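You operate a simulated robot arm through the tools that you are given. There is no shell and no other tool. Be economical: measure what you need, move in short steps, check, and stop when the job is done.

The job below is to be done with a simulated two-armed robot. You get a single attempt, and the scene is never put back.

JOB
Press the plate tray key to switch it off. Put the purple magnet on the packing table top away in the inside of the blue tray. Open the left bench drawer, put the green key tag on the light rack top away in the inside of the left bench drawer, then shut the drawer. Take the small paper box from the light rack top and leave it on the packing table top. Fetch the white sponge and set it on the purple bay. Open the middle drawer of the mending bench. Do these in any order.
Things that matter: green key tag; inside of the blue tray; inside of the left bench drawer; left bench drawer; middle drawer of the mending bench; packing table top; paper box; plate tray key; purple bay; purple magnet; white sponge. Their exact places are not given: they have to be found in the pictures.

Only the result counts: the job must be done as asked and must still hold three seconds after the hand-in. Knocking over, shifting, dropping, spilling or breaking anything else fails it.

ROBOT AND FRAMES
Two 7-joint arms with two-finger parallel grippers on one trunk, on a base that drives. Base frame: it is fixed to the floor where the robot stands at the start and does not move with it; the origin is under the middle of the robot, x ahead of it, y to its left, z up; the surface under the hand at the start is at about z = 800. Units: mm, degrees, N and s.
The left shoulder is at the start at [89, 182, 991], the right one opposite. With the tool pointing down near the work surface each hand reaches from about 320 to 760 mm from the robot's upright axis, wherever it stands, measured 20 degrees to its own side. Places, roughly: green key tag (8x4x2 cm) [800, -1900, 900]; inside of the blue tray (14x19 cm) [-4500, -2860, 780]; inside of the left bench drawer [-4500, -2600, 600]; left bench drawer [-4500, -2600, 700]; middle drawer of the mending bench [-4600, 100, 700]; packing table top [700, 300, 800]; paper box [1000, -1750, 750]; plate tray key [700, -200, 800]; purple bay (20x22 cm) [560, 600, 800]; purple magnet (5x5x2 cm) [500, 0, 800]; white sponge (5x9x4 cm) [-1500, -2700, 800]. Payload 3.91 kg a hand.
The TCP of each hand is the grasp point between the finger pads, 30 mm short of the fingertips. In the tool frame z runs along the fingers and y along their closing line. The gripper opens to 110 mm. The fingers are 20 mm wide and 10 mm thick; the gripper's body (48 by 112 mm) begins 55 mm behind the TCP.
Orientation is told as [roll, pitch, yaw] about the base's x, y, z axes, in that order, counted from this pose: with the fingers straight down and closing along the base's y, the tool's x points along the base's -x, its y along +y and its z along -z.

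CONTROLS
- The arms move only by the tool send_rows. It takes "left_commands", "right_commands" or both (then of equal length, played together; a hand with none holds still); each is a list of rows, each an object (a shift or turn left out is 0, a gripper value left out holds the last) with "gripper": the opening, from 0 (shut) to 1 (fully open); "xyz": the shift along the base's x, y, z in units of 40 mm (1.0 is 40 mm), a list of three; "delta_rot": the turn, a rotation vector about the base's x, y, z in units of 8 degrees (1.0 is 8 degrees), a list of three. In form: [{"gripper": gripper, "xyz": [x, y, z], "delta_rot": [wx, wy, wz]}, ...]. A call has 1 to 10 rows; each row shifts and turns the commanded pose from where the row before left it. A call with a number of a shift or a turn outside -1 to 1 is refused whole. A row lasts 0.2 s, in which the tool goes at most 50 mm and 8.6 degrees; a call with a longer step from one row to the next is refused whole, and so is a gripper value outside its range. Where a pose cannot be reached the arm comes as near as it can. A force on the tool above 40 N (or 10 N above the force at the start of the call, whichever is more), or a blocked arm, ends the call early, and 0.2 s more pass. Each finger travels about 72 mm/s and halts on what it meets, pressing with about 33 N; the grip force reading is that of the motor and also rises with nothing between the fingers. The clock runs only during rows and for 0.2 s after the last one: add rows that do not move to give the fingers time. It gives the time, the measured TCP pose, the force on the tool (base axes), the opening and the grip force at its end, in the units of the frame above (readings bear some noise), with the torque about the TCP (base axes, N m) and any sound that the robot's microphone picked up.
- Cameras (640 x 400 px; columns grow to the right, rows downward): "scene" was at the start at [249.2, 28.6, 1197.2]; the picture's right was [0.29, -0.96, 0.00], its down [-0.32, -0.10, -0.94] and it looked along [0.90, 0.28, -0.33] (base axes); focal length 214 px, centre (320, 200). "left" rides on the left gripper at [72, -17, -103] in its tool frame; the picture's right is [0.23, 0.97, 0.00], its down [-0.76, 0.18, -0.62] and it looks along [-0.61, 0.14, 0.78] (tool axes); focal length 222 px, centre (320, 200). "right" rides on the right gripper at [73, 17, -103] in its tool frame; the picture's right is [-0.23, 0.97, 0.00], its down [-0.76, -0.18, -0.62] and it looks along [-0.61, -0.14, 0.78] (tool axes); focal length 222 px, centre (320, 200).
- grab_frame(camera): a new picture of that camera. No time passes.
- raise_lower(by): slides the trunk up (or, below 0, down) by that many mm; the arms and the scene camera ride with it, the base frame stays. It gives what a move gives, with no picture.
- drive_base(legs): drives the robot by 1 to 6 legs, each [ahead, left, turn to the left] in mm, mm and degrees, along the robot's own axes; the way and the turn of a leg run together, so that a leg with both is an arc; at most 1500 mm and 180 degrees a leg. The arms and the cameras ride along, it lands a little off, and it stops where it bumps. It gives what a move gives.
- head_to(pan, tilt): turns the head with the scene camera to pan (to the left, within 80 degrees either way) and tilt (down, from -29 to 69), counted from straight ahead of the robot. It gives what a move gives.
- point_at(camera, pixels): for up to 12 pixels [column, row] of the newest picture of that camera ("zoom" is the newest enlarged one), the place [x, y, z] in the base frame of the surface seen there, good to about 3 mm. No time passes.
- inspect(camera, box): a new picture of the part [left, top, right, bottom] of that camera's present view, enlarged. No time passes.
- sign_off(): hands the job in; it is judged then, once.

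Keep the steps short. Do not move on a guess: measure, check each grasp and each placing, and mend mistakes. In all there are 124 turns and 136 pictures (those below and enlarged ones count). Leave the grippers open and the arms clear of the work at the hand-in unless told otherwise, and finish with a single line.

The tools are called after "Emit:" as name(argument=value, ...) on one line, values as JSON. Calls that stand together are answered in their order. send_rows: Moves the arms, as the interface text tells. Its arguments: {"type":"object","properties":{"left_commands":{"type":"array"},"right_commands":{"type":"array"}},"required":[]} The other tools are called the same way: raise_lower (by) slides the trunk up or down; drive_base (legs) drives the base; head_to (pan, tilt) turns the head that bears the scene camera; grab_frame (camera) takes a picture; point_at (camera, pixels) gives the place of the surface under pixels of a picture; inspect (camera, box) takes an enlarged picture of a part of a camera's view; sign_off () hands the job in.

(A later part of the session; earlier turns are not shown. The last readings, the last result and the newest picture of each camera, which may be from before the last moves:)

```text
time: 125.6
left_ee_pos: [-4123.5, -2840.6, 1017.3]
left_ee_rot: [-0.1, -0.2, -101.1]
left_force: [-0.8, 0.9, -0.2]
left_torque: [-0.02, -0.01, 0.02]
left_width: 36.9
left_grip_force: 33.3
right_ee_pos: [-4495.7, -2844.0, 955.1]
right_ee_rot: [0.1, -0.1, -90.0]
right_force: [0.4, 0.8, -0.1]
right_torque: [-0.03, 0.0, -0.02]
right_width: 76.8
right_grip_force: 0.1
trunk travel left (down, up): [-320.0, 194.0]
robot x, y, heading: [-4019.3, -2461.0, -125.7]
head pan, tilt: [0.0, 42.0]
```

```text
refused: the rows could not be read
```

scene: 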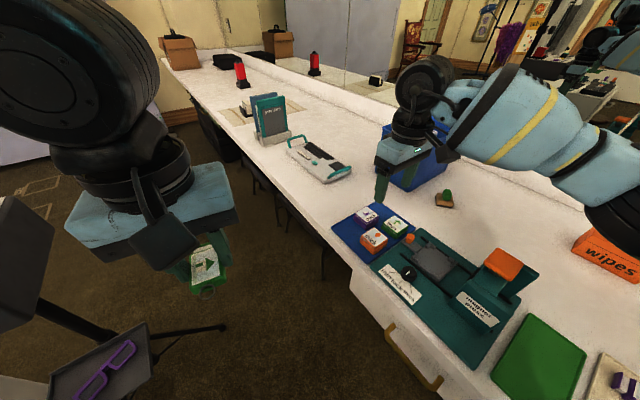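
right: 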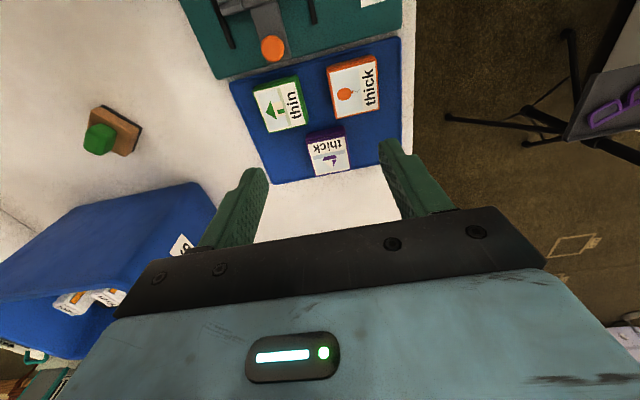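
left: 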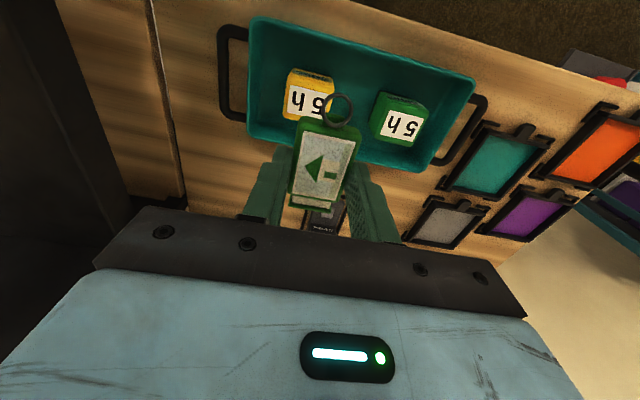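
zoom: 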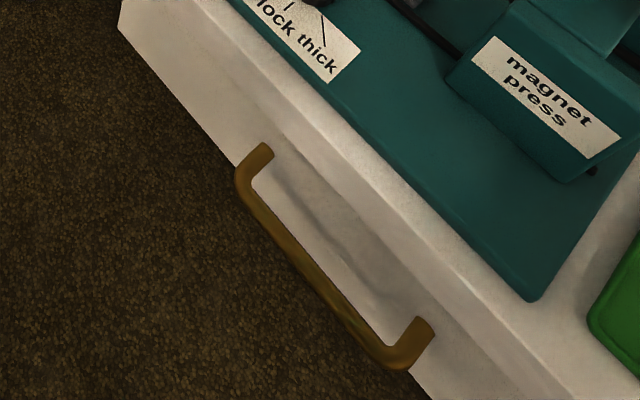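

Emit:
send_rows(right_commands=[{"xyz": [0, 0, 0.9]}, {"xyz": [0.3, 0.4, 0.8]}, {"xyz": [0.5, 0.5, 0.7]}, {"xyz": [0.5, 0.5, 0.7]}, {"xyz": [0.5, 0.6, 0.5]}, {"xyz": [0.5, 0.6, 0.3]}])

Emit:
drive_base(legs=[[0, 0, -54], [-110, -110, 0]])

Emit:
head_to(pan=12, tilt=45)

Emit:
grab_frame(camera="scene")

```text
time: 127.0
left_ee_pos: [-4123.6, -2839.9, 1017.0]
left_ee_rot: [-0.1, 0.0, -101.2]
left_force: [-0.3, 0.1, -0.3]
left_torque: [0.01, -0.01, -0.02]
left_width: 36.7
left_grip_force: 33.1
right_ee_pos: [-4405.4, -2743.2, 1111.2]
right_ee_rot: [0.0, -0.1, -90.1]
right_force: [-0.3, 0.2, -1.3]
right_torque: [0.0, 0.03, 0.0]
right_width: 77.0
right_grip_force: 0.0
trunk travel left (down, up): [-320.0, 194.0]
robot x, y, heading: [-4018.2, -2467.9, -126.1]
head pan, tilt: [0.0, 42.0]
```

```text
time: 131.0
left_ee_pos: [-4277.4, -2495.1, 1015.4]
left_ee_rot: [0.0, -0.2, -154.8]
left_force: [0.7, 0.4, 0.1]
left_torque: [0.01, 0.04, -0.01]
left_width: 36.9
left_grip_force: 32.8
right_ee_pos: [-4366.1, -2208.8, 1110.4]
right_ee_rot: [0.2, -0.1, -143.8]
right_force: [0.6, -0.7, 0.6]
right_torque: [0.01, 0.01, -0.01]
right_width: 77.2
right_grip_force: 0.0
trunk travel left (down, up): [-320.0, 194.0]
robot x, y, heading: [-3911.7, -2353.8, -179.5]
head pan, tilt: [0.0, 42.0]
```

```text
time: 131.8
left_ee_pos: [-4278.5, -2493.7, 1015.5]
left_ee_rot: [-0.2, -0.1, -154.9]
left_force: [0.5, 0.2, 0.4]
left_torque: [0.01, -0.01, 0.04]
left_width: 36.8
left_grip_force: 32.9
right_ee_pos: [-4366.6, -2209.6, 1111.1]
right_ee_rot: [0.1, 0.0, -143.8]
right_force: [0.4, 0.3, 0.0]
right_torque: [0.0, 0.0, 0.0]
right_width: 77.0
right_grip_force: 0.0
trunk travel left (down, up): [-320.0, 194.0]
robot x, y, heading: [-3914.8, -2352.6, -179.3]
head pan, tilt: [12.0, 45.0]
```

```text
76 pictures are left
```

scene: 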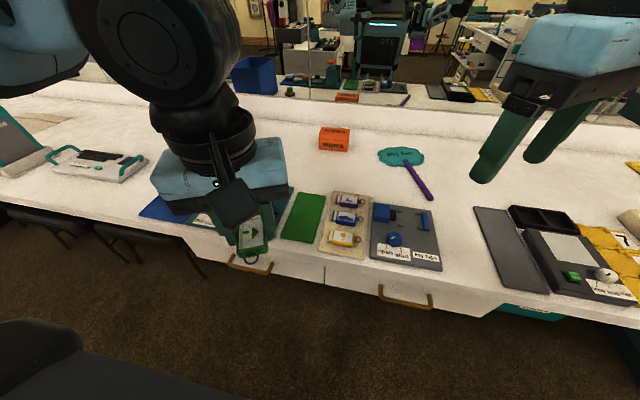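

There's free counter behind the green mat at about (310,180). I'll measure around it.

Emit:
point_at(camera="scene", pixels=[[310, 175], [330, 185], [300, 193], [320, 196], [345, 195], [365, 185], [320, 145], [350, 150], [380, 158], [385, 175], [440, 225], [455, 250]])

```text
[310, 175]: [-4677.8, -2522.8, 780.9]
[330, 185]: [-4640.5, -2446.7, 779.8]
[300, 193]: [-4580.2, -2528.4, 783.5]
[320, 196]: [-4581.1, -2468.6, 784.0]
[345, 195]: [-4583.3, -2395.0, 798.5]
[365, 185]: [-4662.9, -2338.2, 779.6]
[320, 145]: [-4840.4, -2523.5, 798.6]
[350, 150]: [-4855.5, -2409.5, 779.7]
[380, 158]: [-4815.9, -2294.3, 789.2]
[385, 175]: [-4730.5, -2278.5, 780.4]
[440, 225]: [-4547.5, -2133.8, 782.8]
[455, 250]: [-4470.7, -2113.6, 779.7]
```

The free area is x -4620…-4830, y -2560…-2300. I'll drive 75 mm closer and then set the tag at about (-4670,-2530).

Emit:
drive_base(legs=[[80, -20, 0]])

Emit:
send_rows(left_commands=[{"xyz": [-0.98, -0.08, 0], "delta_rot": [0, 0, -0.4]}, {"xyz": [-0.98, -0.08, 0], "delta_rot": [0, 0, -0.4]}, {"xyz": [-0.98, -0.08, 0], "delta_rot": [0, 0, -0.4]}, {"xyz": [-0.98, -0.08, -0.2], "delta_rot": [0, 0, -0.4]}, {"xyz": [-0.98, -0.08, -0.2], "delta_rot": [0, 0, -0.4]}, {"xyz": [-0.98, -0.08, -0.3], "delta_rot": [0, 0, -0.4]}, {"xyz": [-0.98, -0.08, -0.3], "delta_rot": [0, 0, -0.4]}, {"xyz": [-0.7, -0.08, -0.3], "delta_rot": [0, 0, -0.3]}])

Emit:
grab_frame(camera="left")

```text
time: 132.8
left_ee_pos: [-4357.3, -2475.0, 1016.6]
left_ee_rot: [-0.1, -0.1, -154.9]
left_force: [0.4, 0.4, 0.1]
left_torque: [0.03, -0.05, -0.02]
left_width: 36.9
left_grip_force: 33.0
right_ee_pos: [-4445.4, -2190.1, 1111.3]
right_ee_rot: [0.2, 0.0, -143.8]
right_force: [0.1, 0.0, 0.2]
right_torque: [-0.03, 0.0, -0.03]
right_width: 76.8
right_grip_force: 0.1
trunk travel left (down, up): [-320.0, 194.0]
robot x, y, heading: [-3993.3, -2333.3, -179.6]
head pan, tilt: [12.0, 45.0]
```

```text
time: 134.7
left_ee_pos: [-4617.7, -2590.6, 983.3]
left_ee_rot: [-0.1, -0.1, -178.1]
left_force: [-0.6, 0.0, -0.2]
left_torque: [0.01, 0.01, -0.03]
left_width: 36.5
left_grip_force: 32.9
left hand out of reach, approached as far as the arm can: row 5, 6, 7, 8
right_ee_pos: [-4445.5, -2189.8, 1111.9]
right_ee_rot: [0.2, -0.1, -143.7]
right_force: [0.3, 0.0, 0.8]
right_torque: [0.02, -0.01, 0.03]
right_width: 76.9
right_grip_force: 0.1
trunk travel left (down, up): [-320.0, 194.0]
robot x, y, heading: [-3992.5, -2331.1, -179.7]
head pan, tilt: [12.0, 45.0]
```

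```text
75 pictures are left
```

left: 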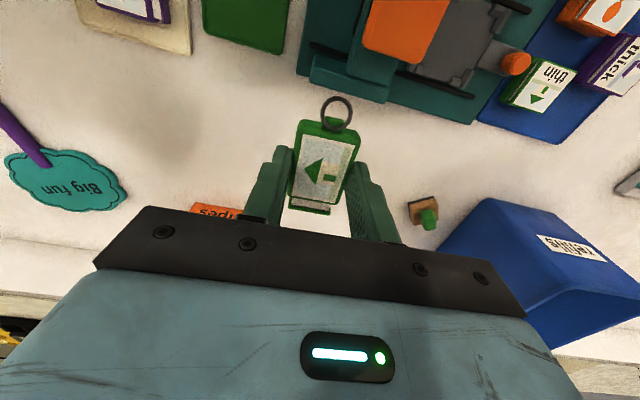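

The left arm slid to (-4618,-2590), its inward limit. I'll check what lies directly below it.

Emit:
point_at(camera="left", pixels=[[380, 125], [300, 75], [330, 90], [360, 110], [400, 150], [430, 220], [420, 200], [250, 150], [215, 210], [450, 150], [300, 140], [480, 200]])

```text
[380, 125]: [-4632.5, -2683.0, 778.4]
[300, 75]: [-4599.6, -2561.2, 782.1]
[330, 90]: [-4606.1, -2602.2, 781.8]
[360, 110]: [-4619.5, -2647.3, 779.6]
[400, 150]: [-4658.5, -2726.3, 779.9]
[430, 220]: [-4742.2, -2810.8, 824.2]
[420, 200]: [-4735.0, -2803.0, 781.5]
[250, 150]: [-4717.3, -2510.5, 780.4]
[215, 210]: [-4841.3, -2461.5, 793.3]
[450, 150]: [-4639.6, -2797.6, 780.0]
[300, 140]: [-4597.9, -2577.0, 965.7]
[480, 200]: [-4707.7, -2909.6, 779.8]
```

The press's back edge is at x -4607. I'll aim for (-4667,-2610), descending part way.

Emit:
send_rows(left_commands=[{"xyz": [-0.3, -0.2, -0.7]}, {"xyz": [-0.4, -0.2, -0.7]}, {"xyz": [-0.5, -0.1, -0.3]}])

```text
time: 135.4
left_ee_pos: [-4641.9, -2618.2, 919.1]
left_ee_rot: [-0.1, -0.2, -179.7]
left_force: [0.2, 0.3, -0.9]
left_torque: [-0.04, -0.03, -0.01]
left_width: 36.9
left_grip_force: 32.6
left hand out of reach, approached as far as the arm can: row 2, 3
right_ee_pos: [-4446.4, -2190.0, 1110.1]
right_ee_rot: [0.1, -0.1, -143.9]
right_force: [-0.3, -0.4, 0.3]
right_torque: [-0.02, 0.0, 0.0]
right_width: 76.9
right_grip_force: 0.0
trunk travel left (down, up): [-320.0, 194.0]
robot x, y, heading: [-3994.0, -2330.4, -180.0]
head pan, tilt: [12.0, 45.0]
```

It's still short at x -4642, so I'll drive 30 mm ahead and then lower.

Emit:
drive_base(legs=[[32, 0, 0]])

Emit:
send_rows(left_commands=[{"xyz": [0, 0, -0.8]}, {"xyz": [0, 0, -0.7]}, {"xyz": [0, 0, -0.4]}, {"xyz": [0, 0, -0.3]}])

Emit:
grab_frame(camera="left")

```text
time: 136.3
left_ee_pos: [-4672.6, -2618.5, 916.8]
left_ee_rot: [-0.1, -0.1, -179.8]
left_force: [0.3, 0.2, 0.4]
left_torque: [-0.02, 0.0, 0.0]
left_width: 36.9
left_grip_force: 33.3
right_ee_pos: [-4475.3, -2190.1, 1111.9]
right_ee_rot: [0.0, -0.2, -143.8]
right_force: [-0.5, 0.8, -0.6]
right_torque: [0.0, -0.05, 0.0]
right_width: 77.0
right_grip_force: 0.0
trunk travel left (down, up): [-320.0, 194.0]
robot x, y, heading: [-4023.7, -2331.7, -179.7]
head pan, tilt: [12.0, 45.0]
```

```text
time: 137.3
left_ee_pos: [-4673.2, -2617.0, 829.9]
left_ee_rot: [-0.1, -0.2, -179.6]
left_force: [-0.8, -0.5, 0.2]
left_torque: [0.03, -0.02, 0.03]
left_width: 36.6
left_grip_force: 33.2
right_ee_pos: [-4476.5, -2190.8, 1111.5]
right_ee_rot: [0.1, -0.1, -143.9]
right_force: [-0.6, 0.0, -0.2]
right_torque: [0.03, -0.01, 0.01]
right_width: 77.1
right_grip_force: 0.1
trunk travel left (down, up): [-320.0, 194.0]
robot x, y, heading: [-4026.5, -2333.1, -179.6]
head pan, tilt: [12.0, 45.0]
```

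```text
74 pictures are left
```

left: 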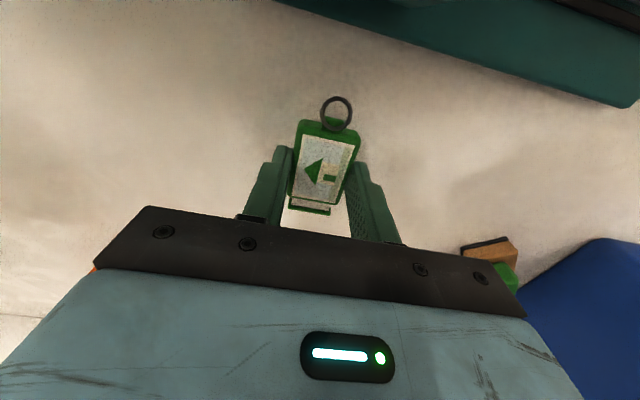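

The spot is clear. I'll lower to about z 812, feeling for contact.

Emit:
send_rows(left_commands=[{"xyz": [0, 0, -0.38]}, {"xyz": [0, 0, -0.05]}, {"xyz": [0, 0, -0.05]}, {}])

```text
time: 138.3
left_ee_pos: [-4674.1, -2618.9, 812.0]
left_ee_rot: [-0.1, -0.1, -179.6]
left_force: [-0.3, 0.5, 2.9]
left_torque: [-0.04, -0.11, -0.03]
left_width: 36.8
left_grip_force: 33.3
right_ee_pos: [-4476.0, -2188.8, 1111.4]
right_ee_rot: [0.2, -0.1, -143.7]
right_force: [0.8, 0.6, 0.5]
right_torque: [-0.02, 0.02, 0.02]
right_width: 77.4
right_grip_force: 0.1
trunk travel left (down, up): [-320.0, 194.0]
robot x, y, heading: [-4021.6, -2334.7, -179.6]
head pan, tilt: [12.0, 45.0]
```

Contact at 2.9 N. I'll release the tag, rise, and draw back.

Emit:
send_rows(left_commands=[{"gripper": 0.65}, {"gripper": 0.65}, {"gripper": 0.65}, {"xyz": [0, 0, 0.6]}, {"xyz": [0, 0, 0.9]}, {"xyz": [0, 0, 0.9]}, {"xyz": [0, 0, 0.9]}, {"xyz": [0.3, 0, 0.9]}, {"xyz": [0.8, 0, 0.4]}, {"xyz": [0.9, 0, 0]}])

Emit:
grab_frame(camera="left")

```text
time: 140.5
left_ee_pos: [-4592.9, -2623.6, 996.7]
left_ee_rot: [-0.1, -0.1, -179.8]
left_force: [-0.1, -0.9, -0.4]
left_torque: [0.01, 0.03, -0.03]
left_width: 71.3
left_grip_force: 0.0
left hand out of reach, approached as far as the arm can: row 7
right_ee_pos: [-4475.2, -2189.1, 1111.3]
right_ee_rot: [0.0, -0.2, -143.8]
right_force: [0.9, -0.5, -1.1]
right_torque: [0.03, 0.05, -0.03]
right_width: 77.2
right_grip_force: 0.0
trunk travel left (down, up): [-320.0, 194.0]
robot x, y, heading: [-4024.2, -2329.9, -179.7]
head pan, tilt: [12.0, 45.0]
```

```text
73 pictures are left
```

left: 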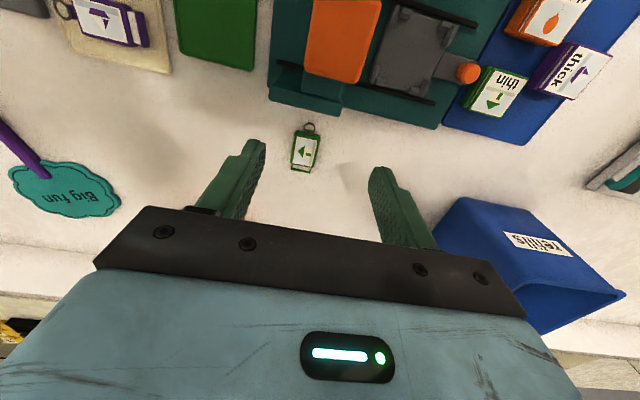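

The tag rests on the counter, undisturbed. I'll back off 165 mm for the drawer and bring the left hand down in front of the counter, starting its turn.

Emit:
drive_base(legs=[[-165, -10, 0]])

Emit:
send_rows(left_commands=[{"xyz": [0.8, 0, 0], "delta_rot": [0, 0, -1]}, {"xyz": [0.8, 0, 0], "delta_rot": [0, 0, -1]}, {"xyz": [0.8, 0, 0], "delta_rot": [0, 0, -1]}, {"xyz": [0.8, 0, 0], "delta_rot": [0, 0, -1]}, {"xyz": [0.8, 0, 0], "delta_rot": [0, 0, -1]}, {"delta_rot": [0, 0, -1]}, {"delta_rot": [0, 0, -1]}, {"delta_rot": [0, 0, -1]}, {"delta_rot": [0, 0, -1]}, {"delta_rot": [0, 0, -1]}])

```text
time: 142.0
left_ee_pos: [-4426.3, -2613.6, 996.1]
left_ee_rot: [-0.1, -0.3, -179.6]
left_force: [-1.0, 0.0, 0.5]
left_torque: [-0.02, 0.01, -0.01]
left_width: 71.7
left_grip_force: 0.1
right_ee_pos: [-4311.2, -2180.2, 1111.1]
right_ee_rot: [0.1, -0.1, -143.8]
right_force: [-0.4, 0.0, 0.9]
right_torque: [0.0, -0.01, 0.0]
right_width: 77.1
right_grip_force: 0.0
trunk travel left (down, up): [-320.0, 194.0]
robot x, y, heading: [-3859.9, -2323.3, -179.8]
head pan, tilt: [12.0, 45.0]
stopped in leg 1: the robot was blocked; the commanded pose is now the measured one
```

```text
time: 144.2
left_ee_pos: [-4268.6, -2613.5, 996.0]
left_ee_rot: [0.0, -0.1, 100.2]
left_force: [-0.8, 0.3, 0.0]
left_torque: [-0.01, 0.01, 0.01]
left_width: 71.4
left_grip_force: 0.0
right_ee_pos: [-4312.7, -2179.5, 1112.6]
right_ee_rot: [0.1, -0.1, -143.8]
right_force: [-0.6, 0.6, -0.8]
right_torque: [-0.01, -0.03, -0.03]
right_width: 76.8
right_grip_force: 0.0
trunk travel left (down, up): [-320.0, 194.0]
robot x, y, heading: [-3857.5, -2324.2, -179.8]
head pan, tilt: [12.0, 45.0]
```

The drive reported a block right at its end (it still moved 165 mm). I may have touched the pole, so I'll look back-left to check it.

Emit:
head_to(pan=80, tilt=30)

Emit:
grab_frame(camera="scene")

```text
time: 145.6
left_ee_pos: [-4267.7, -2614.1, 995.2]
left_ee_rot: [-0.1, -0.1, 100.4]
left_force: [-0.3, 0.4, 0.4]
left_torque: [0.01, 0.02, 0.0]
left_width: 71.6
left_grip_force: 0.0
right_ee_pos: [-4312.8, -2179.8, 1109.9]
right_ee_rot: [0.1, -0.1, -143.9]
right_force: [0.0, -0.2, 0.3]
right_torque: [0.02, 0.01, 0.01]
right_width: 76.9
right_grip_force: 0.0
trunk travel left (down, up): [-320.0, 194.0]
robot x, y, heading: [-3861.4, -2319.8, -179.6]
head pan, tilt: [80.0, 30.0]
```

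```text
72 pictures are left
```

scene: 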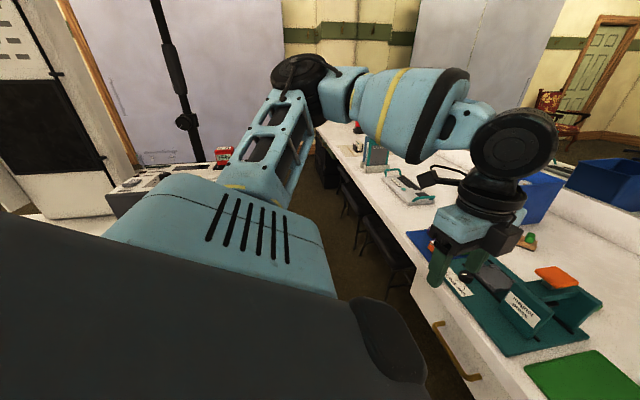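

The pole is out of view behind me. I'll ease 40 mm away from it, then finish the hand's turn to yaw 90 and tilt it 60° about y in the free air in front of the drawer.

Emit:
drive_base(legs=[[10, -40, 0]])

Emit:
send_rows(left_commands=[{"xyz": [0.5, 0, -0.2], "delta_rot": [0, 0, -0.65], "gripper": 0.4}, {"xyz": [0.3, -0.2, -0.5], "delta_rot": [0, 0, -0.65]}, {"xyz": [0, -0.2, -0.6], "delta_rot": [0, 0.9, 0]}, {"xyz": [0, -0.2, -0.6], "delta_rot": [0, 0.9, 0]}, {"xyz": [0, -0.2, -0.6], "delta_rot": [0, 0.9, 0]}, {"xyz": [0, -0.2, -0.6], "delta_rot": [0, 0.9, 0]}, {"xyz": [0, -0.2, -0.6], "delta_rot": [0, 0.9, 0]}, {"xyz": [0, 0, -0.6], "delta_rot": [0, 1, 0]}, {"xyz": [0, 0, -0.6], "delta_rot": [0, 1, 0]}, {"xyz": [0, 0, -0.3], "delta_rot": [0, 1, 0]}])

Emit:
grab_frame(camera="scene")

```text
time: 146.6
left_ee_pos: [-4278.0, -2574.0, 995.6]
left_ee_rot: [-0.1, -0.1, 100.4]
left_force: [0.3, 0.1, -0.2]
left_torque: [-0.02, -0.02, -0.01]
left_width: 71.6
left_grip_force: 0.0
right_ee_pos: [-4321.8, -2139.9, 1111.3]
right_ee_rot: [0.1, 0.0, -143.8]
right_force: [-0.4, -0.7, 0.8]
right_torque: [-0.02, 0.0, 0.01]
right_width: 76.9
right_grip_force: 0.2
trunk travel left (down, up): [-320.0, 194.0]
robot x, y, heading: [-3868.5, -2282.5, -179.6]
head pan, tilt: [80.0, 30.0]
```

```text
time: 148.8
left_ee_pos: [-4289.0, -2640.4, 783.5]
left_ee_rot: [59.9, -0.1, 89.9]
left_force: [-0.6, 0.0, -0.4]
left_torque: [-0.02, -0.02, 0.02]
left_width: 44.1
left_grip_force: 0.0
left hand out of reach, approached as far as the arm can: row 5, 6, 7, 8
right_ee_pos: [-4322.0, -2140.2, 1109.9]
right_ee_rot: [0.1, 0.0, -143.8]
right_force: [0.3, 0.0, -0.4]
right_torque: [0.03, 0.02, -0.01]
right_width: 77.0
right_grip_force: 0.2
trunk travel left (down, up): [-320.0, 194.0]
robot x, y, heading: [-3870.1, -2285.7, -180.0]
head pan, tilt: [80.0, 30.0]
```

```text
71 pictures are left
```

scene: 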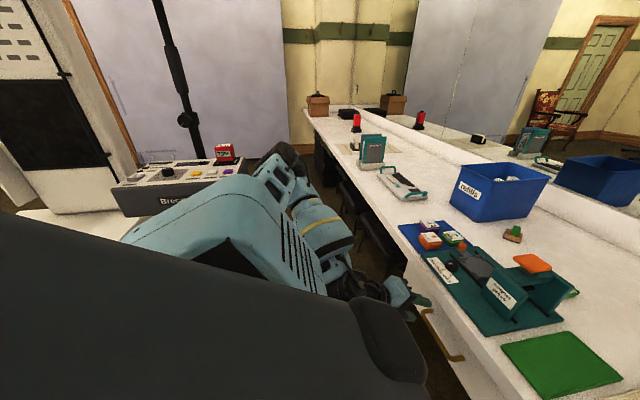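

The orientation is reached at (-4289,-2640,783). I'll look through the hand camera and a lower head view before closing in.

Emit:
grab_frame(camera="left")

Emit:
head_to(pan=45, tilt=55)

Emit:
grab_frame(camera="scene")

```text
70 pictures are left
```

left: 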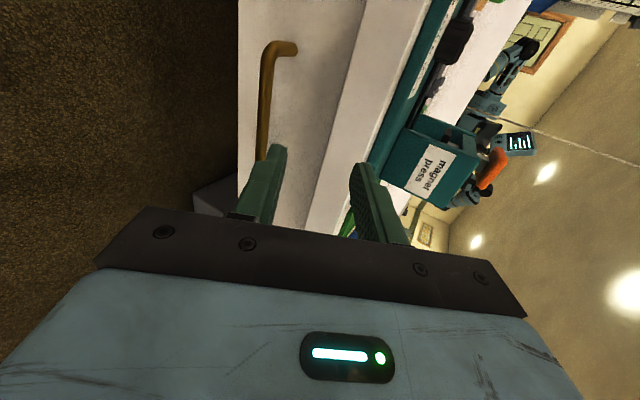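

```text
time: 149.8
left_ee_pos: [-4290.4, -2639.2, 783.4]
left_ee_rot: [59.9, -0.1, 89.9]
left_force: [0.2, -0.6, -0.4]
left_torque: [-0.04, -0.03, 0.0]
left_width: 44.0
left_grip_force: 0.2
right_ee_pos: [-4322.5, -2140.3, 1111.7]
right_ee_rot: [0.0, -0.2, -143.9]
right_force: [0.5, 0.0, -0.2]
right_torque: [0.0, 0.01, 0.01]
right_width: 77.2
right_grip_force: 0.0
trunk travel left (down, up): [-320.0, 194.0]
robot x, y, heading: [-3868.3, -2287.9, -179.8]
head pan, tilt: [45.0, 55.0]
```

```text
69 pictures are left
```

scene: 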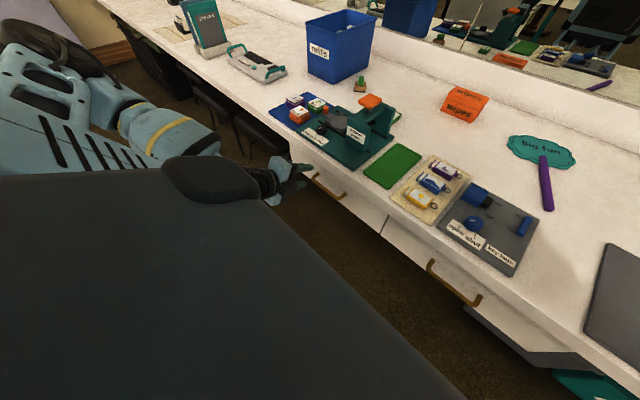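

Emit:
point_at(camera="left", pixels=[[266, 80], [263, 120], [262, 150], [268, 55], [295, 48], [310, 100], [335, 150], [355, 110]])

Emit:
raise_lower(by=-57)

```text
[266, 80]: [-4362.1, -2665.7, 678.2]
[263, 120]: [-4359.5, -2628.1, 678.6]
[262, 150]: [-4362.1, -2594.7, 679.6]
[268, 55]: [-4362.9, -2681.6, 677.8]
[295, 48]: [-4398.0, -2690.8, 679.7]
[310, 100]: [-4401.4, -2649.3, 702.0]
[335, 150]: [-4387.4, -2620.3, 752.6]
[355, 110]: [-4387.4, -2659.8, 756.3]
```

```text
time: 150.8
left_ee_pos: [-4291.1, -2639.2, 726.2]
left_ee_rot: [60.0, 0.1, 89.9]
left_force: [0.1, -0.1, -0.2]
left_torque: [-0.06, -0.02, 0.03]
left_width: 44.0
left_grip_force: 0.1
right_ee_pos: [-4322.5, -2140.5, 1053.9]
right_ee_rot: [0.0, -0.2, -143.9]
right_force: [-0.2, 0.0, 0.4]
right_torque: [0.0, -0.01, 0.0]
right_width: 77.1
right_grip_force: 0.1
trunk travel left (down, up): [-263.0, 251.0]
robot x, y, heading: [-3866.4, -2282.8, -179.7]
head pan, tilt: [45.0, 55.0]
```

The bar's centre is confirmed at (-4366, 676). I'll move in along the finger direction to TCP (-4349, 686).

Emit:
send_rows(left_commands=[{"xyz": [-0.4, 0.1, -0.35]}, {"xyz": [-0.5, 0.1, -0.33]}, {"xyz": [-0.55, 0.1, -0.32]}])

Emit:
grab_frame(camera="left")

```text
time: 151.6
left_ee_pos: [-4348.8, -2627.2, 685.4]
left_ee_rot: [59.9, -0.1, 89.9]
left_force: [-0.6, -0.1, 1.0]
left_torque: [0.02, 0.01, 0.0]
left_width: 43.8
left_grip_force: 0.0
right_ee_pos: [-4321.3, -2141.1, 1054.4]
right_ee_rot: [0.1, -0.1, -143.8]
right_force: [-0.7, 0.3, 0.7]
right_torque: [0.02, -0.01, 0.02]
right_width: 77.0
right_grip_force: 0.1
trunk travel left (down, up): [-263.0, 251.0]
robot x, y, heading: [-3873.7, -2282.1, -179.5]
head pan, tilt: [45.0, 55.0]
```

```text
68 pictures are left
```

left: 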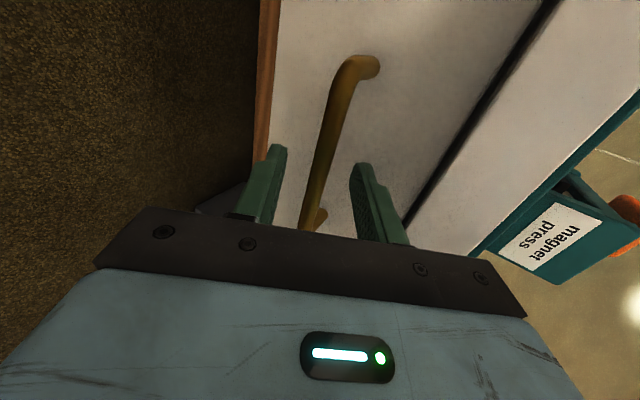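

The bar is between the fingers, so I'll close on it.

Emit:
send_rows(left_commands=[{"gripper": 0}, {"gripper": 0}, {"gripper": 0}])

```text
time: 152.4
left_ee_pos: [-4349.3, -2627.7, 686.3]
left_ee_rot: [59.9, -0.1, 89.9]
left_force: [-0.6, 1.6, -0.3]
left_torque: [0.16, -0.01, 0.35]
left_width: 11.7
left_grip_force: 44.8
right_ee_pos: [-4323.1, -2139.8, 1053.5]
right_ee_rot: [0.1, 0.0, -143.7]
right_force: [-0.2, -0.5, 0.4]
right_torque: [-0.04, 0.03, 0.0]
right_width: 77.1
right_grip_force: 0.1
trunk travel left (down, up): [-263.0, 251.0]
robot x, y, heading: [-3871.0, -2282.5, -179.6]
head pan, tilt: [45.0, 55.0]
```

Gripped at 11.7 mm. I'll pull in +x.

Emit:
send_rows(left_commands=[{"xyz": [0.4, 0, 0]}, {"xyz": [0.6, 0, 0]}, {"xyz": [0.6, 0, 0]}, {"xyz": [0.6, 0, 0]}, {"xyz": [0.6, 0, 0]}, {"xyz": [0.6, 0, 0]}, {"xyz": [0.6, 0, 0]}, {"xyz": [0.5, 0, 0]}])

Emit:
grab_frame(camera="scene")

```text
time: 154.2
left_ee_pos: [-4184.4, -2629.3, 686.4]
left_ee_rot: [61.5, -0.3, 89.7]
left_force: [0.8, 1.8, 12.9]
left_torque: [0.22, 0.09, 0.09]
left_width: 11.6
left_grip_force: 44.9
left hand out of reach, approached as far as the arm can: row 7, 8
right_ee_pos: [-4322.8, -2140.0, 1053.8]
right_ee_rot: [0.1, -0.1, -143.8]
right_force: [-0.9, -0.7, -1.0]
right_torque: [-0.01, -0.01, 0.04]
right_width: 77.0
right_grip_force: 0.0
trunk travel left (down, up): [-263.0, 251.0]
robot x, y, heading: [-3871.4, -2284.1, -179.7]
head pan, tilt: [45.0, 55.0]
stopped in row 8 (left hand): the force on the tool passed its limit at 47 N (the readings are from after the stop); the commanded pose is now the measured one
```

```text
67 pictures are left
```

scene: 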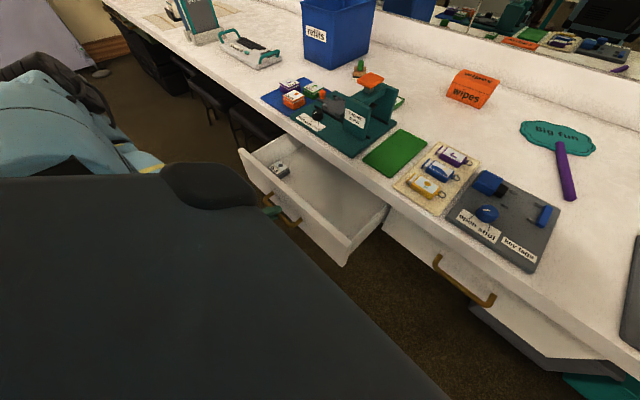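

The drawer is open about 165 mm. I'll open the fingers and back the base off diagonally, away from the pole, to free them from the bar.

Emit:
send_rows(left_commands=[{"gripper": 0.4}, {"gripper": 0.4}, {"xyz": [0.2, 0, 0.12]}])

Emit:
drive_base(legs=[[-60, -35, 0]])

Emit:
grab_frame(camera="left")

```text
time: 155.0
left_ee_pos: [-4177.3, -2630.2, 680.8]
left_ee_rot: [61.3, -0.3, 89.7]
left_force: [0.0, -0.3, 0.1]
left_torque: [0.02, 0.01, 0.0]
left_width: 44.0
left_grip_force: 0.0
left hand out of reach, approached as far as the arm can: row 3
right_ee_pos: [-4322.3, -2141.0, 1054.4]
right_ee_rot: [0.1, 0.0, -143.7]
right_force: [-0.4, 0.0, 0.7]
right_torque: [-0.01, -0.01, -0.02]
right_width: 77.0
right_grip_force: 0.0
trunk travel left (down, up): [-263.0, 251.0]
robot x, y, heading: [-3869.0, -2284.9, -179.7]
head pan, tilt: [45.0, 55.0]
```

```text
time: 156.0
left_ee_pos: [-4116.6, -2595.7, 680.2]
left_ee_rot: [61.3, -0.2, 89.7]
left_force: [0.4, 0.1, -0.3]
left_torque: [0.01, -0.02, 0.05]
left_width: 44.1
left_grip_force: 0.0
right_ee_pos: [-4260.9, -2104.9, 1054.2]
right_ee_rot: [0.1, -0.1, -143.8]
right_force: [-0.5, 1.6, 0.3]
right_torque: [-0.03, 0.01, 0.02]
right_width: 77.2
right_grip_force: 0.1
trunk travel left (down, up): [-263.0, 251.0]
robot x, y, heading: [-3807.9, -2247.6, -179.8]
head pan, tilt: [45.0, 55.0]
```

```text
66 pictures are left
```

left: 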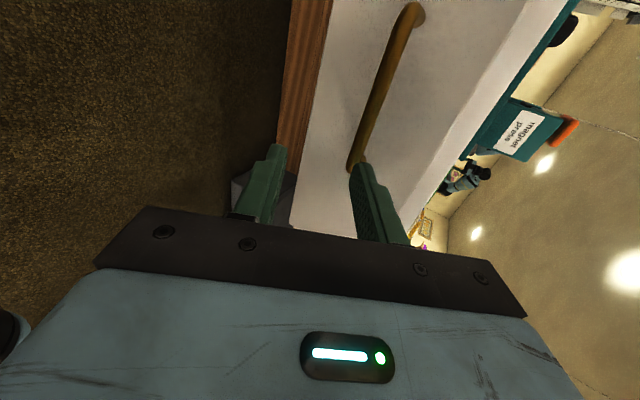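

The fingers are free of the bar. I'll raise the trunk and set the hand upright again while lifting it.

Emit:
raise_lower(by=57)

Emit:
send_rows(left_commands=[{"xyz": [0, 0, 0.7], "delta_rot": [0, -0.77, 0]}, {"xyz": [0, 0, 0.7], "delta_rot": [0, -0.77, 0]}, {"xyz": [0, 0, 0.7], "delta_rot": [0, -0.77, 0]}, {"xyz": [-0.2, 0, 0.7], "delta_rot": [0, -0.77, 0]}, {"xyz": [-0.2, 0, 0.7], "delta_rot": [0, -0.77, 0]}, {"xyz": [-0.2, 0, 0.7], "delta_rot": [0, -0.77, 0]}, {"xyz": [-0.2, 0, 0.7], "delta_rot": [0, -0.77, 0]}, {"xyz": [-0.2, 0, 0.7], "delta_rot": [0, -0.77, 0]}, {"xyz": [-0.2, 0, 0.7], "delta_rot": [0, -0.77, 0]}, {"xyz": [-0.2, 0, 0.6], "delta_rot": [0, -0.73, 0]}])

Emit:
send_rows(left_commands=[{"delta_rot": [0, 0, 0.95]}, {"delta_rot": [0, 0, 0.95]}, {"delta_rot": [0, 0, 0.95]}, {"delta_rot": [0, 0, 0.95]}, {"delta_rot": [0, 0, 0.95]}, {"delta_rot": [0, 0, 0.95]}, {"delta_rot": [0, 0, 0.95]}, {"delta_rot": [0, 0, 0.95]}, {"delta_rot": [0, 0, 0.95]}, {"delta_rot": [0, 0, 0.95]}])

Emit:
grab_frame(camera="scene")

```text
time: 156.9
left_ee_pos: [-4117.4, -2597.0, 737.4]
left_ee_rot: [61.2, -0.2, 89.6]
left_force: [-0.2, 0.5, 0.0]
left_torque: [-0.01, 0.0, -0.01]
left_width: 43.7
left_grip_force: 0.2
right_ee_pos: [-4263.3, -2106.0, 1111.6]
right_ee_rot: [0.2, 0.1, -143.8]
right_force: [-0.5, 0.1, 0.2]
right_torque: [-0.01, 0.0, 0.0]
right_width: 76.9
right_grip_force: 0.1
trunk travel left (down, up): [-320.0, 194.0]
robot x, y, heading: [-3808.2, -2253.3, -179.6]
head pan, tilt: [45.0, 55.0]
```

```text
time: 159.2
left_ee_pos: [-4216.9, -2645.4, 945.3]
left_ee_rot: [0.1, -0.4, 90.2]
left_force: [-0.3, -0.9, 0.8]
left_torque: [0.02, 0.03, 0.0]
left_width: 44.2
left_grip_force: 0.1
left hand out of reach, approached as far as the arm can: row 1, 2, 3, 4
right_ee_pos: [-4262.4, -2105.2, 1111.2]
right_ee_rot: [0.2, -0.2, -143.7]
right_force: [-0.2, 0.5, -0.1]
right_torque: [-0.02, -0.01, -0.03]
right_width: 77.0
right_grip_force: 0.1
trunk travel left (down, up): [-320.0, 194.0]
robot x, y, heading: [-3810.1, -2247.0, -179.6]
head pan, tilt: [45.0, 55.0]
```

```text
time: 161.3
left_ee_pos: [-4218.4, -2646.0, 942.7]
left_ee_rot: [0.0, -0.5, 166.2]
left_force: [-0.7, 0.0, 0.3]
left_torque: [0.0, -0.03, 0.02]
left_width: 43.8
left_grip_force: 0.1
right_ee_pos: [-4261.5, -2105.2, 1110.9]
right_ee_rot: [0.1, -0.1, -143.8]
right_force: [0.8, -0.6, 0.3]
right_torque: [-0.01, -0.01, 0.01]
right_width: 76.9
right_grip_force: 0.1
trunk travel left (down, up): [-320.0, 194.0]
robot x, y, heading: [-3810.3, -2249.4, -179.9]
head pan, tilt: [45.0, 55.0]
```

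```text
65 pictures are left
```

scene: 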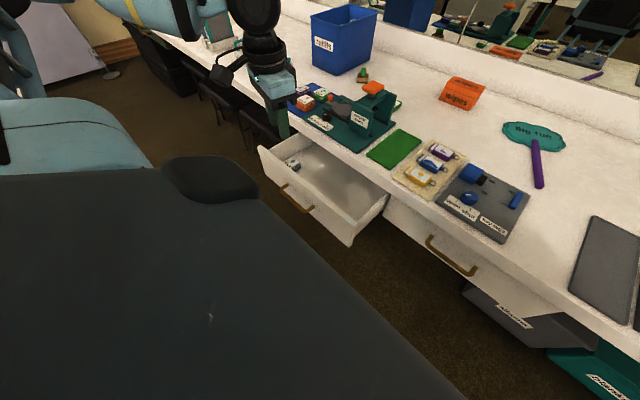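

I'll measure the drawer and its contents, and lift the hand before driving back in.

Emit:
point_at(camera="scene", pixels=[[291, 163], [300, 158], [320, 175], [340, 195], [350, 190], [330, 170], [265, 148], [355, 240], [387, 200], [300, 185], [312, 212], [372, 205]])

Emit:
send_rows(left_commands=[{"xyz": [0, 0.2, 0.8], "delta_rot": [0, 0, 0.9], "gripper": 0.65}, {"xyz": [0, 0.2, 0.8], "delta_rot": [0, 0, 0.8]}])

Emit:
drive_base(legs=[[145, 85, 0]])

```text
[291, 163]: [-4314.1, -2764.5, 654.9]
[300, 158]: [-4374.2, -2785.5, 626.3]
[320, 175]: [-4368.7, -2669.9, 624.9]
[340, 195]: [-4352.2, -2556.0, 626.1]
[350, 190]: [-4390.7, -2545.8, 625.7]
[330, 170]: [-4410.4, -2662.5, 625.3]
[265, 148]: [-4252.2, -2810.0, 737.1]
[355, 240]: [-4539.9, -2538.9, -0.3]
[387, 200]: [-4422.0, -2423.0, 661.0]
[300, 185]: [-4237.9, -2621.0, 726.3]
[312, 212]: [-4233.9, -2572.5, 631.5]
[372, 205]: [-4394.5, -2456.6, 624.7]
```

```text
time: 161.9
left_ee_pos: [-4216.4, -2628.3, 1009.3]
left_ee_rot: [0.2, -0.5, 179.8]
left_force: [0.3, 0.0, -0.6]
left_torque: [-0.01, 0.01, 0.02]
left_width: 71.7
left_grip_force: 0.1
right_ee_pos: [-4261.8, -2103.1, 1111.4]
right_ee_rot: [0.1, -0.1, -143.9]
right_force: [0.3, -0.2, 0.1]
right_torque: [0.01, -0.03, -0.03]
right_width: 76.9
right_grip_force: 0.1
trunk travel left (down, up): [-320.0, 194.0]
robot x, y, heading: [-3805.6, -2246.0, -179.7]
head pan, tilt: [45.0, 55.0]
```

```text
time: 163.4
left_ee_pos: [-4362.5, -2713.8, 1008.1]
left_ee_rot: [0.0, -0.5, 179.7]
left_force: [-0.5, -0.3, -0.1]
left_torque: [-0.01, 0.04, -0.02]
left_width: 71.7
left_grip_force: 0.0
right_ee_pos: [-4408.9, -2189.9, 1110.5]
right_ee_rot: [0.1, 0.0, -143.9]
right_force: [-0.6, 0.2, 0.1]
right_torque: [0.05, -0.03, 0.01]
right_width: 77.0
right_grip_force: 0.0
trunk travel left (down, up): [-320.0, 194.0]
robot x, y, heading: [-3959.2, -2332.7, -179.8]
head pan, tilt: [45.0, 55.0]
```

The drawer floor is at z 625, and an item inside sits at (-4314,-2765). Now I'll reach for the tag with the hand tilted 30° forward for extra reach.

Emit:
send_rows(left_commands=[{"xyz": [-0.85, 0.35, 0], "delta_rot": [0, 0.55, 0]}, {"xyz": [-0.85, 0.35, 0], "delta_rot": [0, 0.55, 0]}, {"xyz": [-0.85, 0.35, 0], "delta_rot": [0, 0.55, 0]}, {"xyz": [-0.85, 0.35, 0], "delta_rot": [0, 0.55, 0]}, {"xyz": [-0.85, 0.35, -0.1], "delta_rot": [0, 0.55, 0]}, {"xyz": [-0.85, 0.35, -0.2], "delta_rot": [0, 0.55, 0]}, {"xyz": [-0.85, 0.3, -0.3], "delta_rot": [0, 0.45, 0]}])

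Emit:
grab_frame(camera="left")

```text
time: 165.0
left_ee_pos: [-4603.4, -2617.7, 982.5]
left_ee_rot: [0.4, -30.5, 179.5]
left_force: [0.4, 1.1, 0.1]
left_torque: [-0.02, 0.0, -0.05]
left_width: 71.5
left_grip_force: 0.0
right_ee_pos: [-4409.9, -2189.6, 1110.4]
right_ee_rot: [0.1, 0.0, -143.8]
right_force: [0.4, -0.1, 0.2]
right_torque: [0.03, 0.03, 0.0]
right_width: 77.2
right_grip_force: 0.1
trunk travel left (down, up): [-320.0, 194.0]
robot x, y, heading: [-3955.4, -2334.3, -179.8]
head pan, tilt: [45.0, 55.0]
```

```text
64 pictures are left
```

left: 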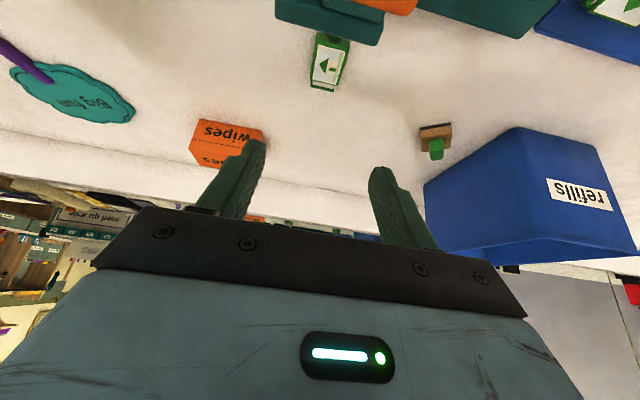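

That works without limits. I'll re-measure the tag.

Emit:
point_at(camera="left", pixels=[[326, 66], [313, 82], [335, 88], [316, 50], [342, 55], [330, 42], [322, 89]])

```text
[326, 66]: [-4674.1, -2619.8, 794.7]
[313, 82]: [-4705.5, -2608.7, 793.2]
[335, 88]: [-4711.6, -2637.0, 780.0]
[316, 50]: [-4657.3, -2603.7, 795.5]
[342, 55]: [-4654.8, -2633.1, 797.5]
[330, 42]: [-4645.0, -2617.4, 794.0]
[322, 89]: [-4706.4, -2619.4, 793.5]
```

The hand camera rides low on the near side and could meet the press when tilted, so I'll measure the press's height and place before descending.

Emit:
point_at(camera="left", pixels=[[385, 4], [365, 2], [412, 8], [330, 8], [330, 30], [282, 15], [378, 15], [375, 40], [440, 10], [290, 3]])

Emit:
inspect(camera="scene", box=[260, 60, 420, 170])

```text
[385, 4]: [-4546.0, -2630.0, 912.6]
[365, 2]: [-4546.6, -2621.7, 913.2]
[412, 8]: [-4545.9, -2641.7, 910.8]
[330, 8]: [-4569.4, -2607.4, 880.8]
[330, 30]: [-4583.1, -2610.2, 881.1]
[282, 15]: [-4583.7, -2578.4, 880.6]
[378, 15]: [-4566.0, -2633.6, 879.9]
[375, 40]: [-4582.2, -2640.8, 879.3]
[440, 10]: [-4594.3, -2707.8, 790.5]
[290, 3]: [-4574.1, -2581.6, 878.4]
```

```text
3.64 times, centred on (340, 115) of scene
```

zoom: 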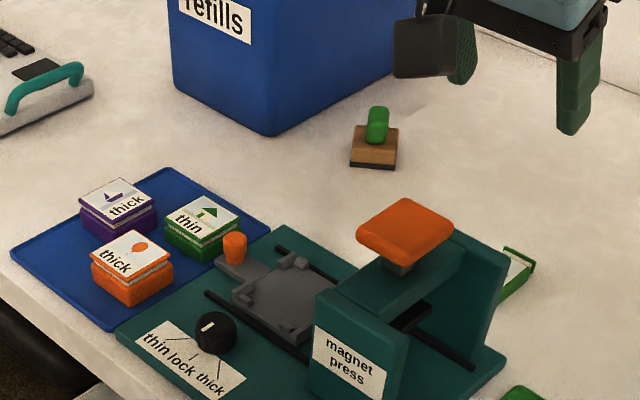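

The tower's back is at x -4583 (z 880) and the cap's at -4546 (z 912), so a tilted grasp would press the hand camera into it. A vertical grasp was clear before. I'll set the hand upright again and drive about 50 mm closer; by the distances the base stays clear of the open drawer.

Emit:
send_rows(left_commands=[{"xyz": [0.2, 0, 0.2], "delta_rot": [0, -0.95, 0]}, {"xyz": [0.2, 0, 0.2], "delta_rot": [0, -0.95, 0]}, {"xyz": [0.2, 0, 0], "delta_rot": [0, -0.95, 0]}, {"xyz": [0.2, 0, 0], "delta_rot": [0, -0.95, 0]}])

Emit:
drive_base(legs=[[57, 0, 0]])

Emit:
head_to(pan=30, tilt=60)

Emit:
grab_frame(camera="scene")

```text
time: 166.0
left_ee_pos: [-4570.1, -2617.3, 999.8]
left_ee_rot: [0.0, 0.1, 179.7]
left_force: [-0.3, 0.9, -0.5]
left_torque: [0.02, 0.02, -0.02]
left_width: 71.5
left_grip_force: 0.2
right_ee_pos: [-4409.1, -2188.4, 1112.3]
right_ee_rot: [0.1, -0.1, -143.8]
right_force: [0.4, 1.1, -0.1]
right_torque: [-0.02, -0.01, 0.03]
right_width: 77.1
right_grip_force: 0.1
trunk travel left (down, up): [-320.0, 194.0]
robot x, y, heading: [-3960.1, -2334.7, -179.6]
head pan, tilt: [45.0, 55.0]
```

```text
time: 167.0
left_ee_pos: [-4627.1, -2617.3, 1000.0]
left_ee_rot: [0.1, -0.1, 179.7]
left_force: [-1.1, -0.9, -0.1]
left_torque: [0.03, -0.04, 0.0]
left_width: 71.7
left_grip_force: 0.0
right_ee_pos: [-4466.3, -2190.0, 1110.1]
right_ee_rot: [0.2, 0.0, -143.9]
right_force: [-1.5, 0.4, -0.5]
right_torque: [-0.01, -0.06, 0.0]
right_width: 76.9
right_grip_force: 0.1
trunk travel left (down, up): [-320.0, 194.0]
robot x, y, heading: [-4017.8, -2332.9, -179.8]
head pan, tilt: [45.0, 55.0]
```

```text
time: 167.7
left_ee_pos: [-4626.3, -2618.2, 1000.1]
left_ee_rot: [0.0, -0.1, 179.6]
left_force: [-0.4, 0.3, -0.5]
left_torque: [-0.01, -0.02, 0.01]
left_width: 71.4
left_grip_force: 0.1
right_ee_pos: [-4465.9, -2189.5, 1110.4]
right_ee_rot: [0.1, -0.1, -143.9]
right_force: [-0.1, -0.4, -0.2]
right_torque: [-0.01, 0.02, 0.0]
right_width: 77.0
right_grip_force: 0.0
trunk travel left (down, up): [-320.0, 194.0]
robot x, y, heading: [-4014.1, -2334.8, -179.9]
head pan, tilt: [30.0, 60.0]
```

```text
62 pictures are left
```

scene: 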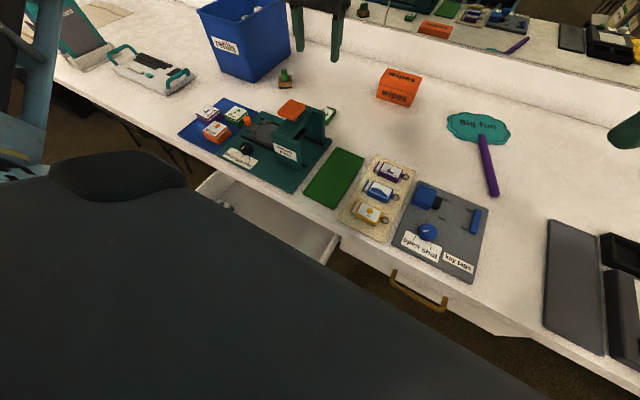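

No bump. I'll go down and forward, then lower onto the tag at (-4670,-2618).

Emit:
send_rows(left_commands=[{"xyz": [-0.2, 0, -0.8]}, {"xyz": [-0.4, 0, -0.8]}, {"xyz": [-0.4, 0, -0.3]}, {"xyz": [-0.1, 0, -0.5]}])

Emit:
grab_frame(camera="left")

```text
time: 168.7
left_ee_pos: [-4664.1, -2618.6, 910.8]
left_ee_rot: [0.0, 0.0, 179.6]
left_force: [-0.3, -0.9, 0.3]
left_torque: [0.01, 0.02, 0.01]
left_width: 71.4
left_grip_force: 0.0
left hand out of reach, approached as far as the arm can: row 3
right_ee_pos: [-4465.5, -2190.5, 1110.5]
right_ee_rot: [0.2, -0.2, -143.9]
right_force: [0.2, 0.7, 0.0]
right_torque: [0.01, -0.05, 0.0]
right_width: 76.9
right_grip_force: 0.1
trunk travel left (down, up): [-320.0, 194.0]
robot x, y, heading: [-4010.2, -2334.1, -179.7]
head pan, tilt: [30.0, 60.0]
```

```text
61 pictures are left
```

left: 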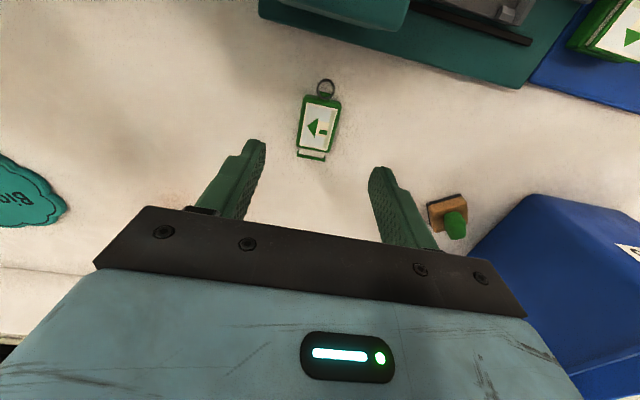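

Centred, and the camera is clear of the tower. I'll lower to z 812 and grip.

Emit:
send_rows(left_commands=[{"xyz": [-0.1, 0, -0.8]}, {"xyz": [-0.05, 0, -0.8]}, {"xyz": [0, 0, -0.6]}, {"xyz": [0, 0, -0.25]}, {"gripper": 0}, {"gripper": 0}, {"gripper": 0}])

```text
time: 170.3
left_ee_pos: [-4669.2, -2631.5, 815.7]
left_ee_rot: [0.0, -0.1, 179.7]
left_force: [0.0, 0.3, 0.4]
left_torque: [0.0, -0.02, 0.03]
left_width: 36.9
left_grip_force: 33.4
left hand out of reach, approached as far as the arm can: row 1, 3
right_ee_pos: [-4465.8, -2189.9, 1110.2]
right_ee_rot: [0.1, -0.1, -143.9]
right_force: [0.1, 0.4, -0.2]
right_torque: [0.02, 0.01, -0.03]
right_width: 77.1
right_grip_force: 0.0
trunk travel left (down, up): [-320.0, 194.0]
robot x, y, heading: [-4011.8, -2331.7, -179.7]
head pan, tilt: [30.0, 60.0]
```

Gripped at 36.9 mm. I'll lift, then back the base off to work over the drawer.

Emit:
send_rows(left_commands=[{"xyz": [0, 0, 0.6]}, {"xyz": [0.05, 0, 0.9]}, {"xyz": [0.1, 0, 0.9]}, {"xyz": [0.2, 0, 0.9]}, {"xyz": [0.3, 0, 0.9]}, {"xyz": [0.5, 0, 0.5]}])

Emit:
drive_base(legs=[[-130, -45, 0]])

Emit:
grab_frame(camera="left")

```text
time: 171.7
left_ee_pos: [-4623.6, -2629.0, 1006.1]
left_ee_rot: [0.0, -0.1, 179.6]
left_force: [0.0, 0.5, -0.4]
left_torque: [0.0, 0.02, 0.0]
left_width: 36.7
left_grip_force: 32.8
right_ee_pos: [-4464.5, -2189.4, 1111.9]
right_ee_rot: [0.1, 0.0, -143.8]
right_force: [0.3, 0.3, -0.2]
right_torque: [0.01, -0.01, 0.02]
right_width: 77.0
right_grip_force: 0.1
trunk travel left (down, up): [-320.0, 194.0]
robot x, y, heading: [-4015.3, -2329.4, -179.8]
head pan, tilt: [30.0, 60.0]
```

```text
time: 173.1
left_ee_pos: [-4495.7, -2585.2, 1005.7]
left_ee_rot: [0.2, -0.1, 179.6]
left_force: [0.1, -0.2, 0.5]
left_torque: [-0.04, -0.01, 0.01]
left_width: 36.3
left_grip_force: 33.0
right_ee_pos: [-4337.9, -2145.3, 1112.2]
right_ee_rot: [0.2, -0.1, -143.9]
right_force: [0.4, 0.2, -0.1]
right_torque: [0.0, -0.01, 0.02]
right_width: 77.0
right_grip_force: 0.0
trunk travel left (down, up): [-320.0, 194.0]
robot x, y, heading: [-3887.6, -2289.5, -179.8]
head pan, tilt: [30.0, 60.0]
```

```text
60 pictures are left
```

left: 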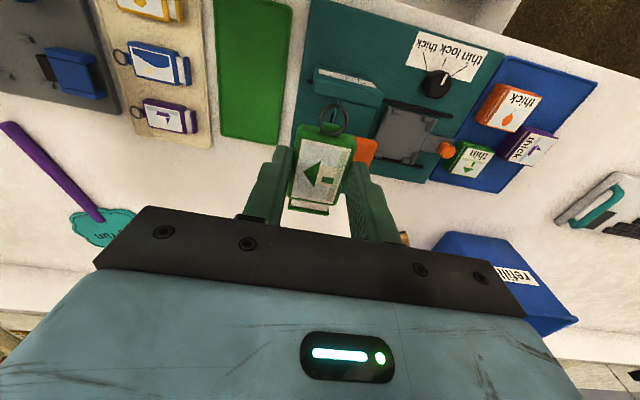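

The tag is held. I'll move above the drawer opening, to (-4322,-2612).

Emit:
send_rows(left_commands=[{"xyz": [0.9, -0.13, 0]}, {"xyz": [0.9, -0.13, 0]}, {"xyz": [0.9, -0.13, 0]}, {"xyz": [0.9, -0.13, 0]}, {"xyz": [0.75, -0.13, 0]}])

Emit:
grab_frame(camera="left")

```text
time: 174.2
left_ee_pos: [-4322.6, -2613.1, 1006.2]
left_ee_rot: [0.0, -0.2, 179.6]
left_force: [-0.1, 0.1, 0.2]
left_torque: [0.01, 0.02, -0.04]
left_width: 36.6
left_grip_force: 33.1
right_ee_pos: [-4338.0, -2146.1, 1111.1]
right_ee_rot: [0.0, -0.2, -143.8]
right_force: [0.7, 0.3, 0.5]
right_torque: [0.01, 0.0, -0.02]
right_width: 77.1
right_grip_force: 0.1
trunk travel left (down, up): [-320.0, 194.0]
robot x, y, heading: [-3886.6, -2286.3, -179.6]
head pan, tilt: [30.0, 60.0]
```

```text
59 pictures are left
```

left: 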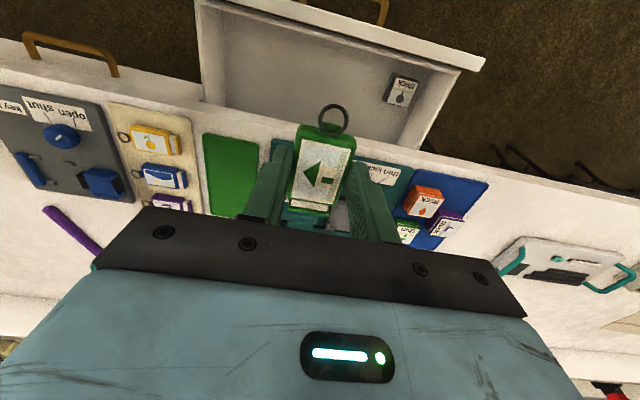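

I'll verify the drawer's edges against this position before lowering.

Emit:
point_at(camera="left", pixels=[[340, 20], [340, 28], [300, 80], [270, 118], [400, 92], [460, 75], [420, 145], [205, 60], [203, 100]])

```text
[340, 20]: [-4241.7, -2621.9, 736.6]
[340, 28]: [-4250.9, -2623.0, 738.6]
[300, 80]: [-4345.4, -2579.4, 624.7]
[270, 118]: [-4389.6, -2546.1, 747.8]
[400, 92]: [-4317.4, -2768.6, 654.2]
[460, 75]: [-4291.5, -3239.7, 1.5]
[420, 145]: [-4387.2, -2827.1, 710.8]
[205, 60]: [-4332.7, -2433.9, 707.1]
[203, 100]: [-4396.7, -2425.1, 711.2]
```

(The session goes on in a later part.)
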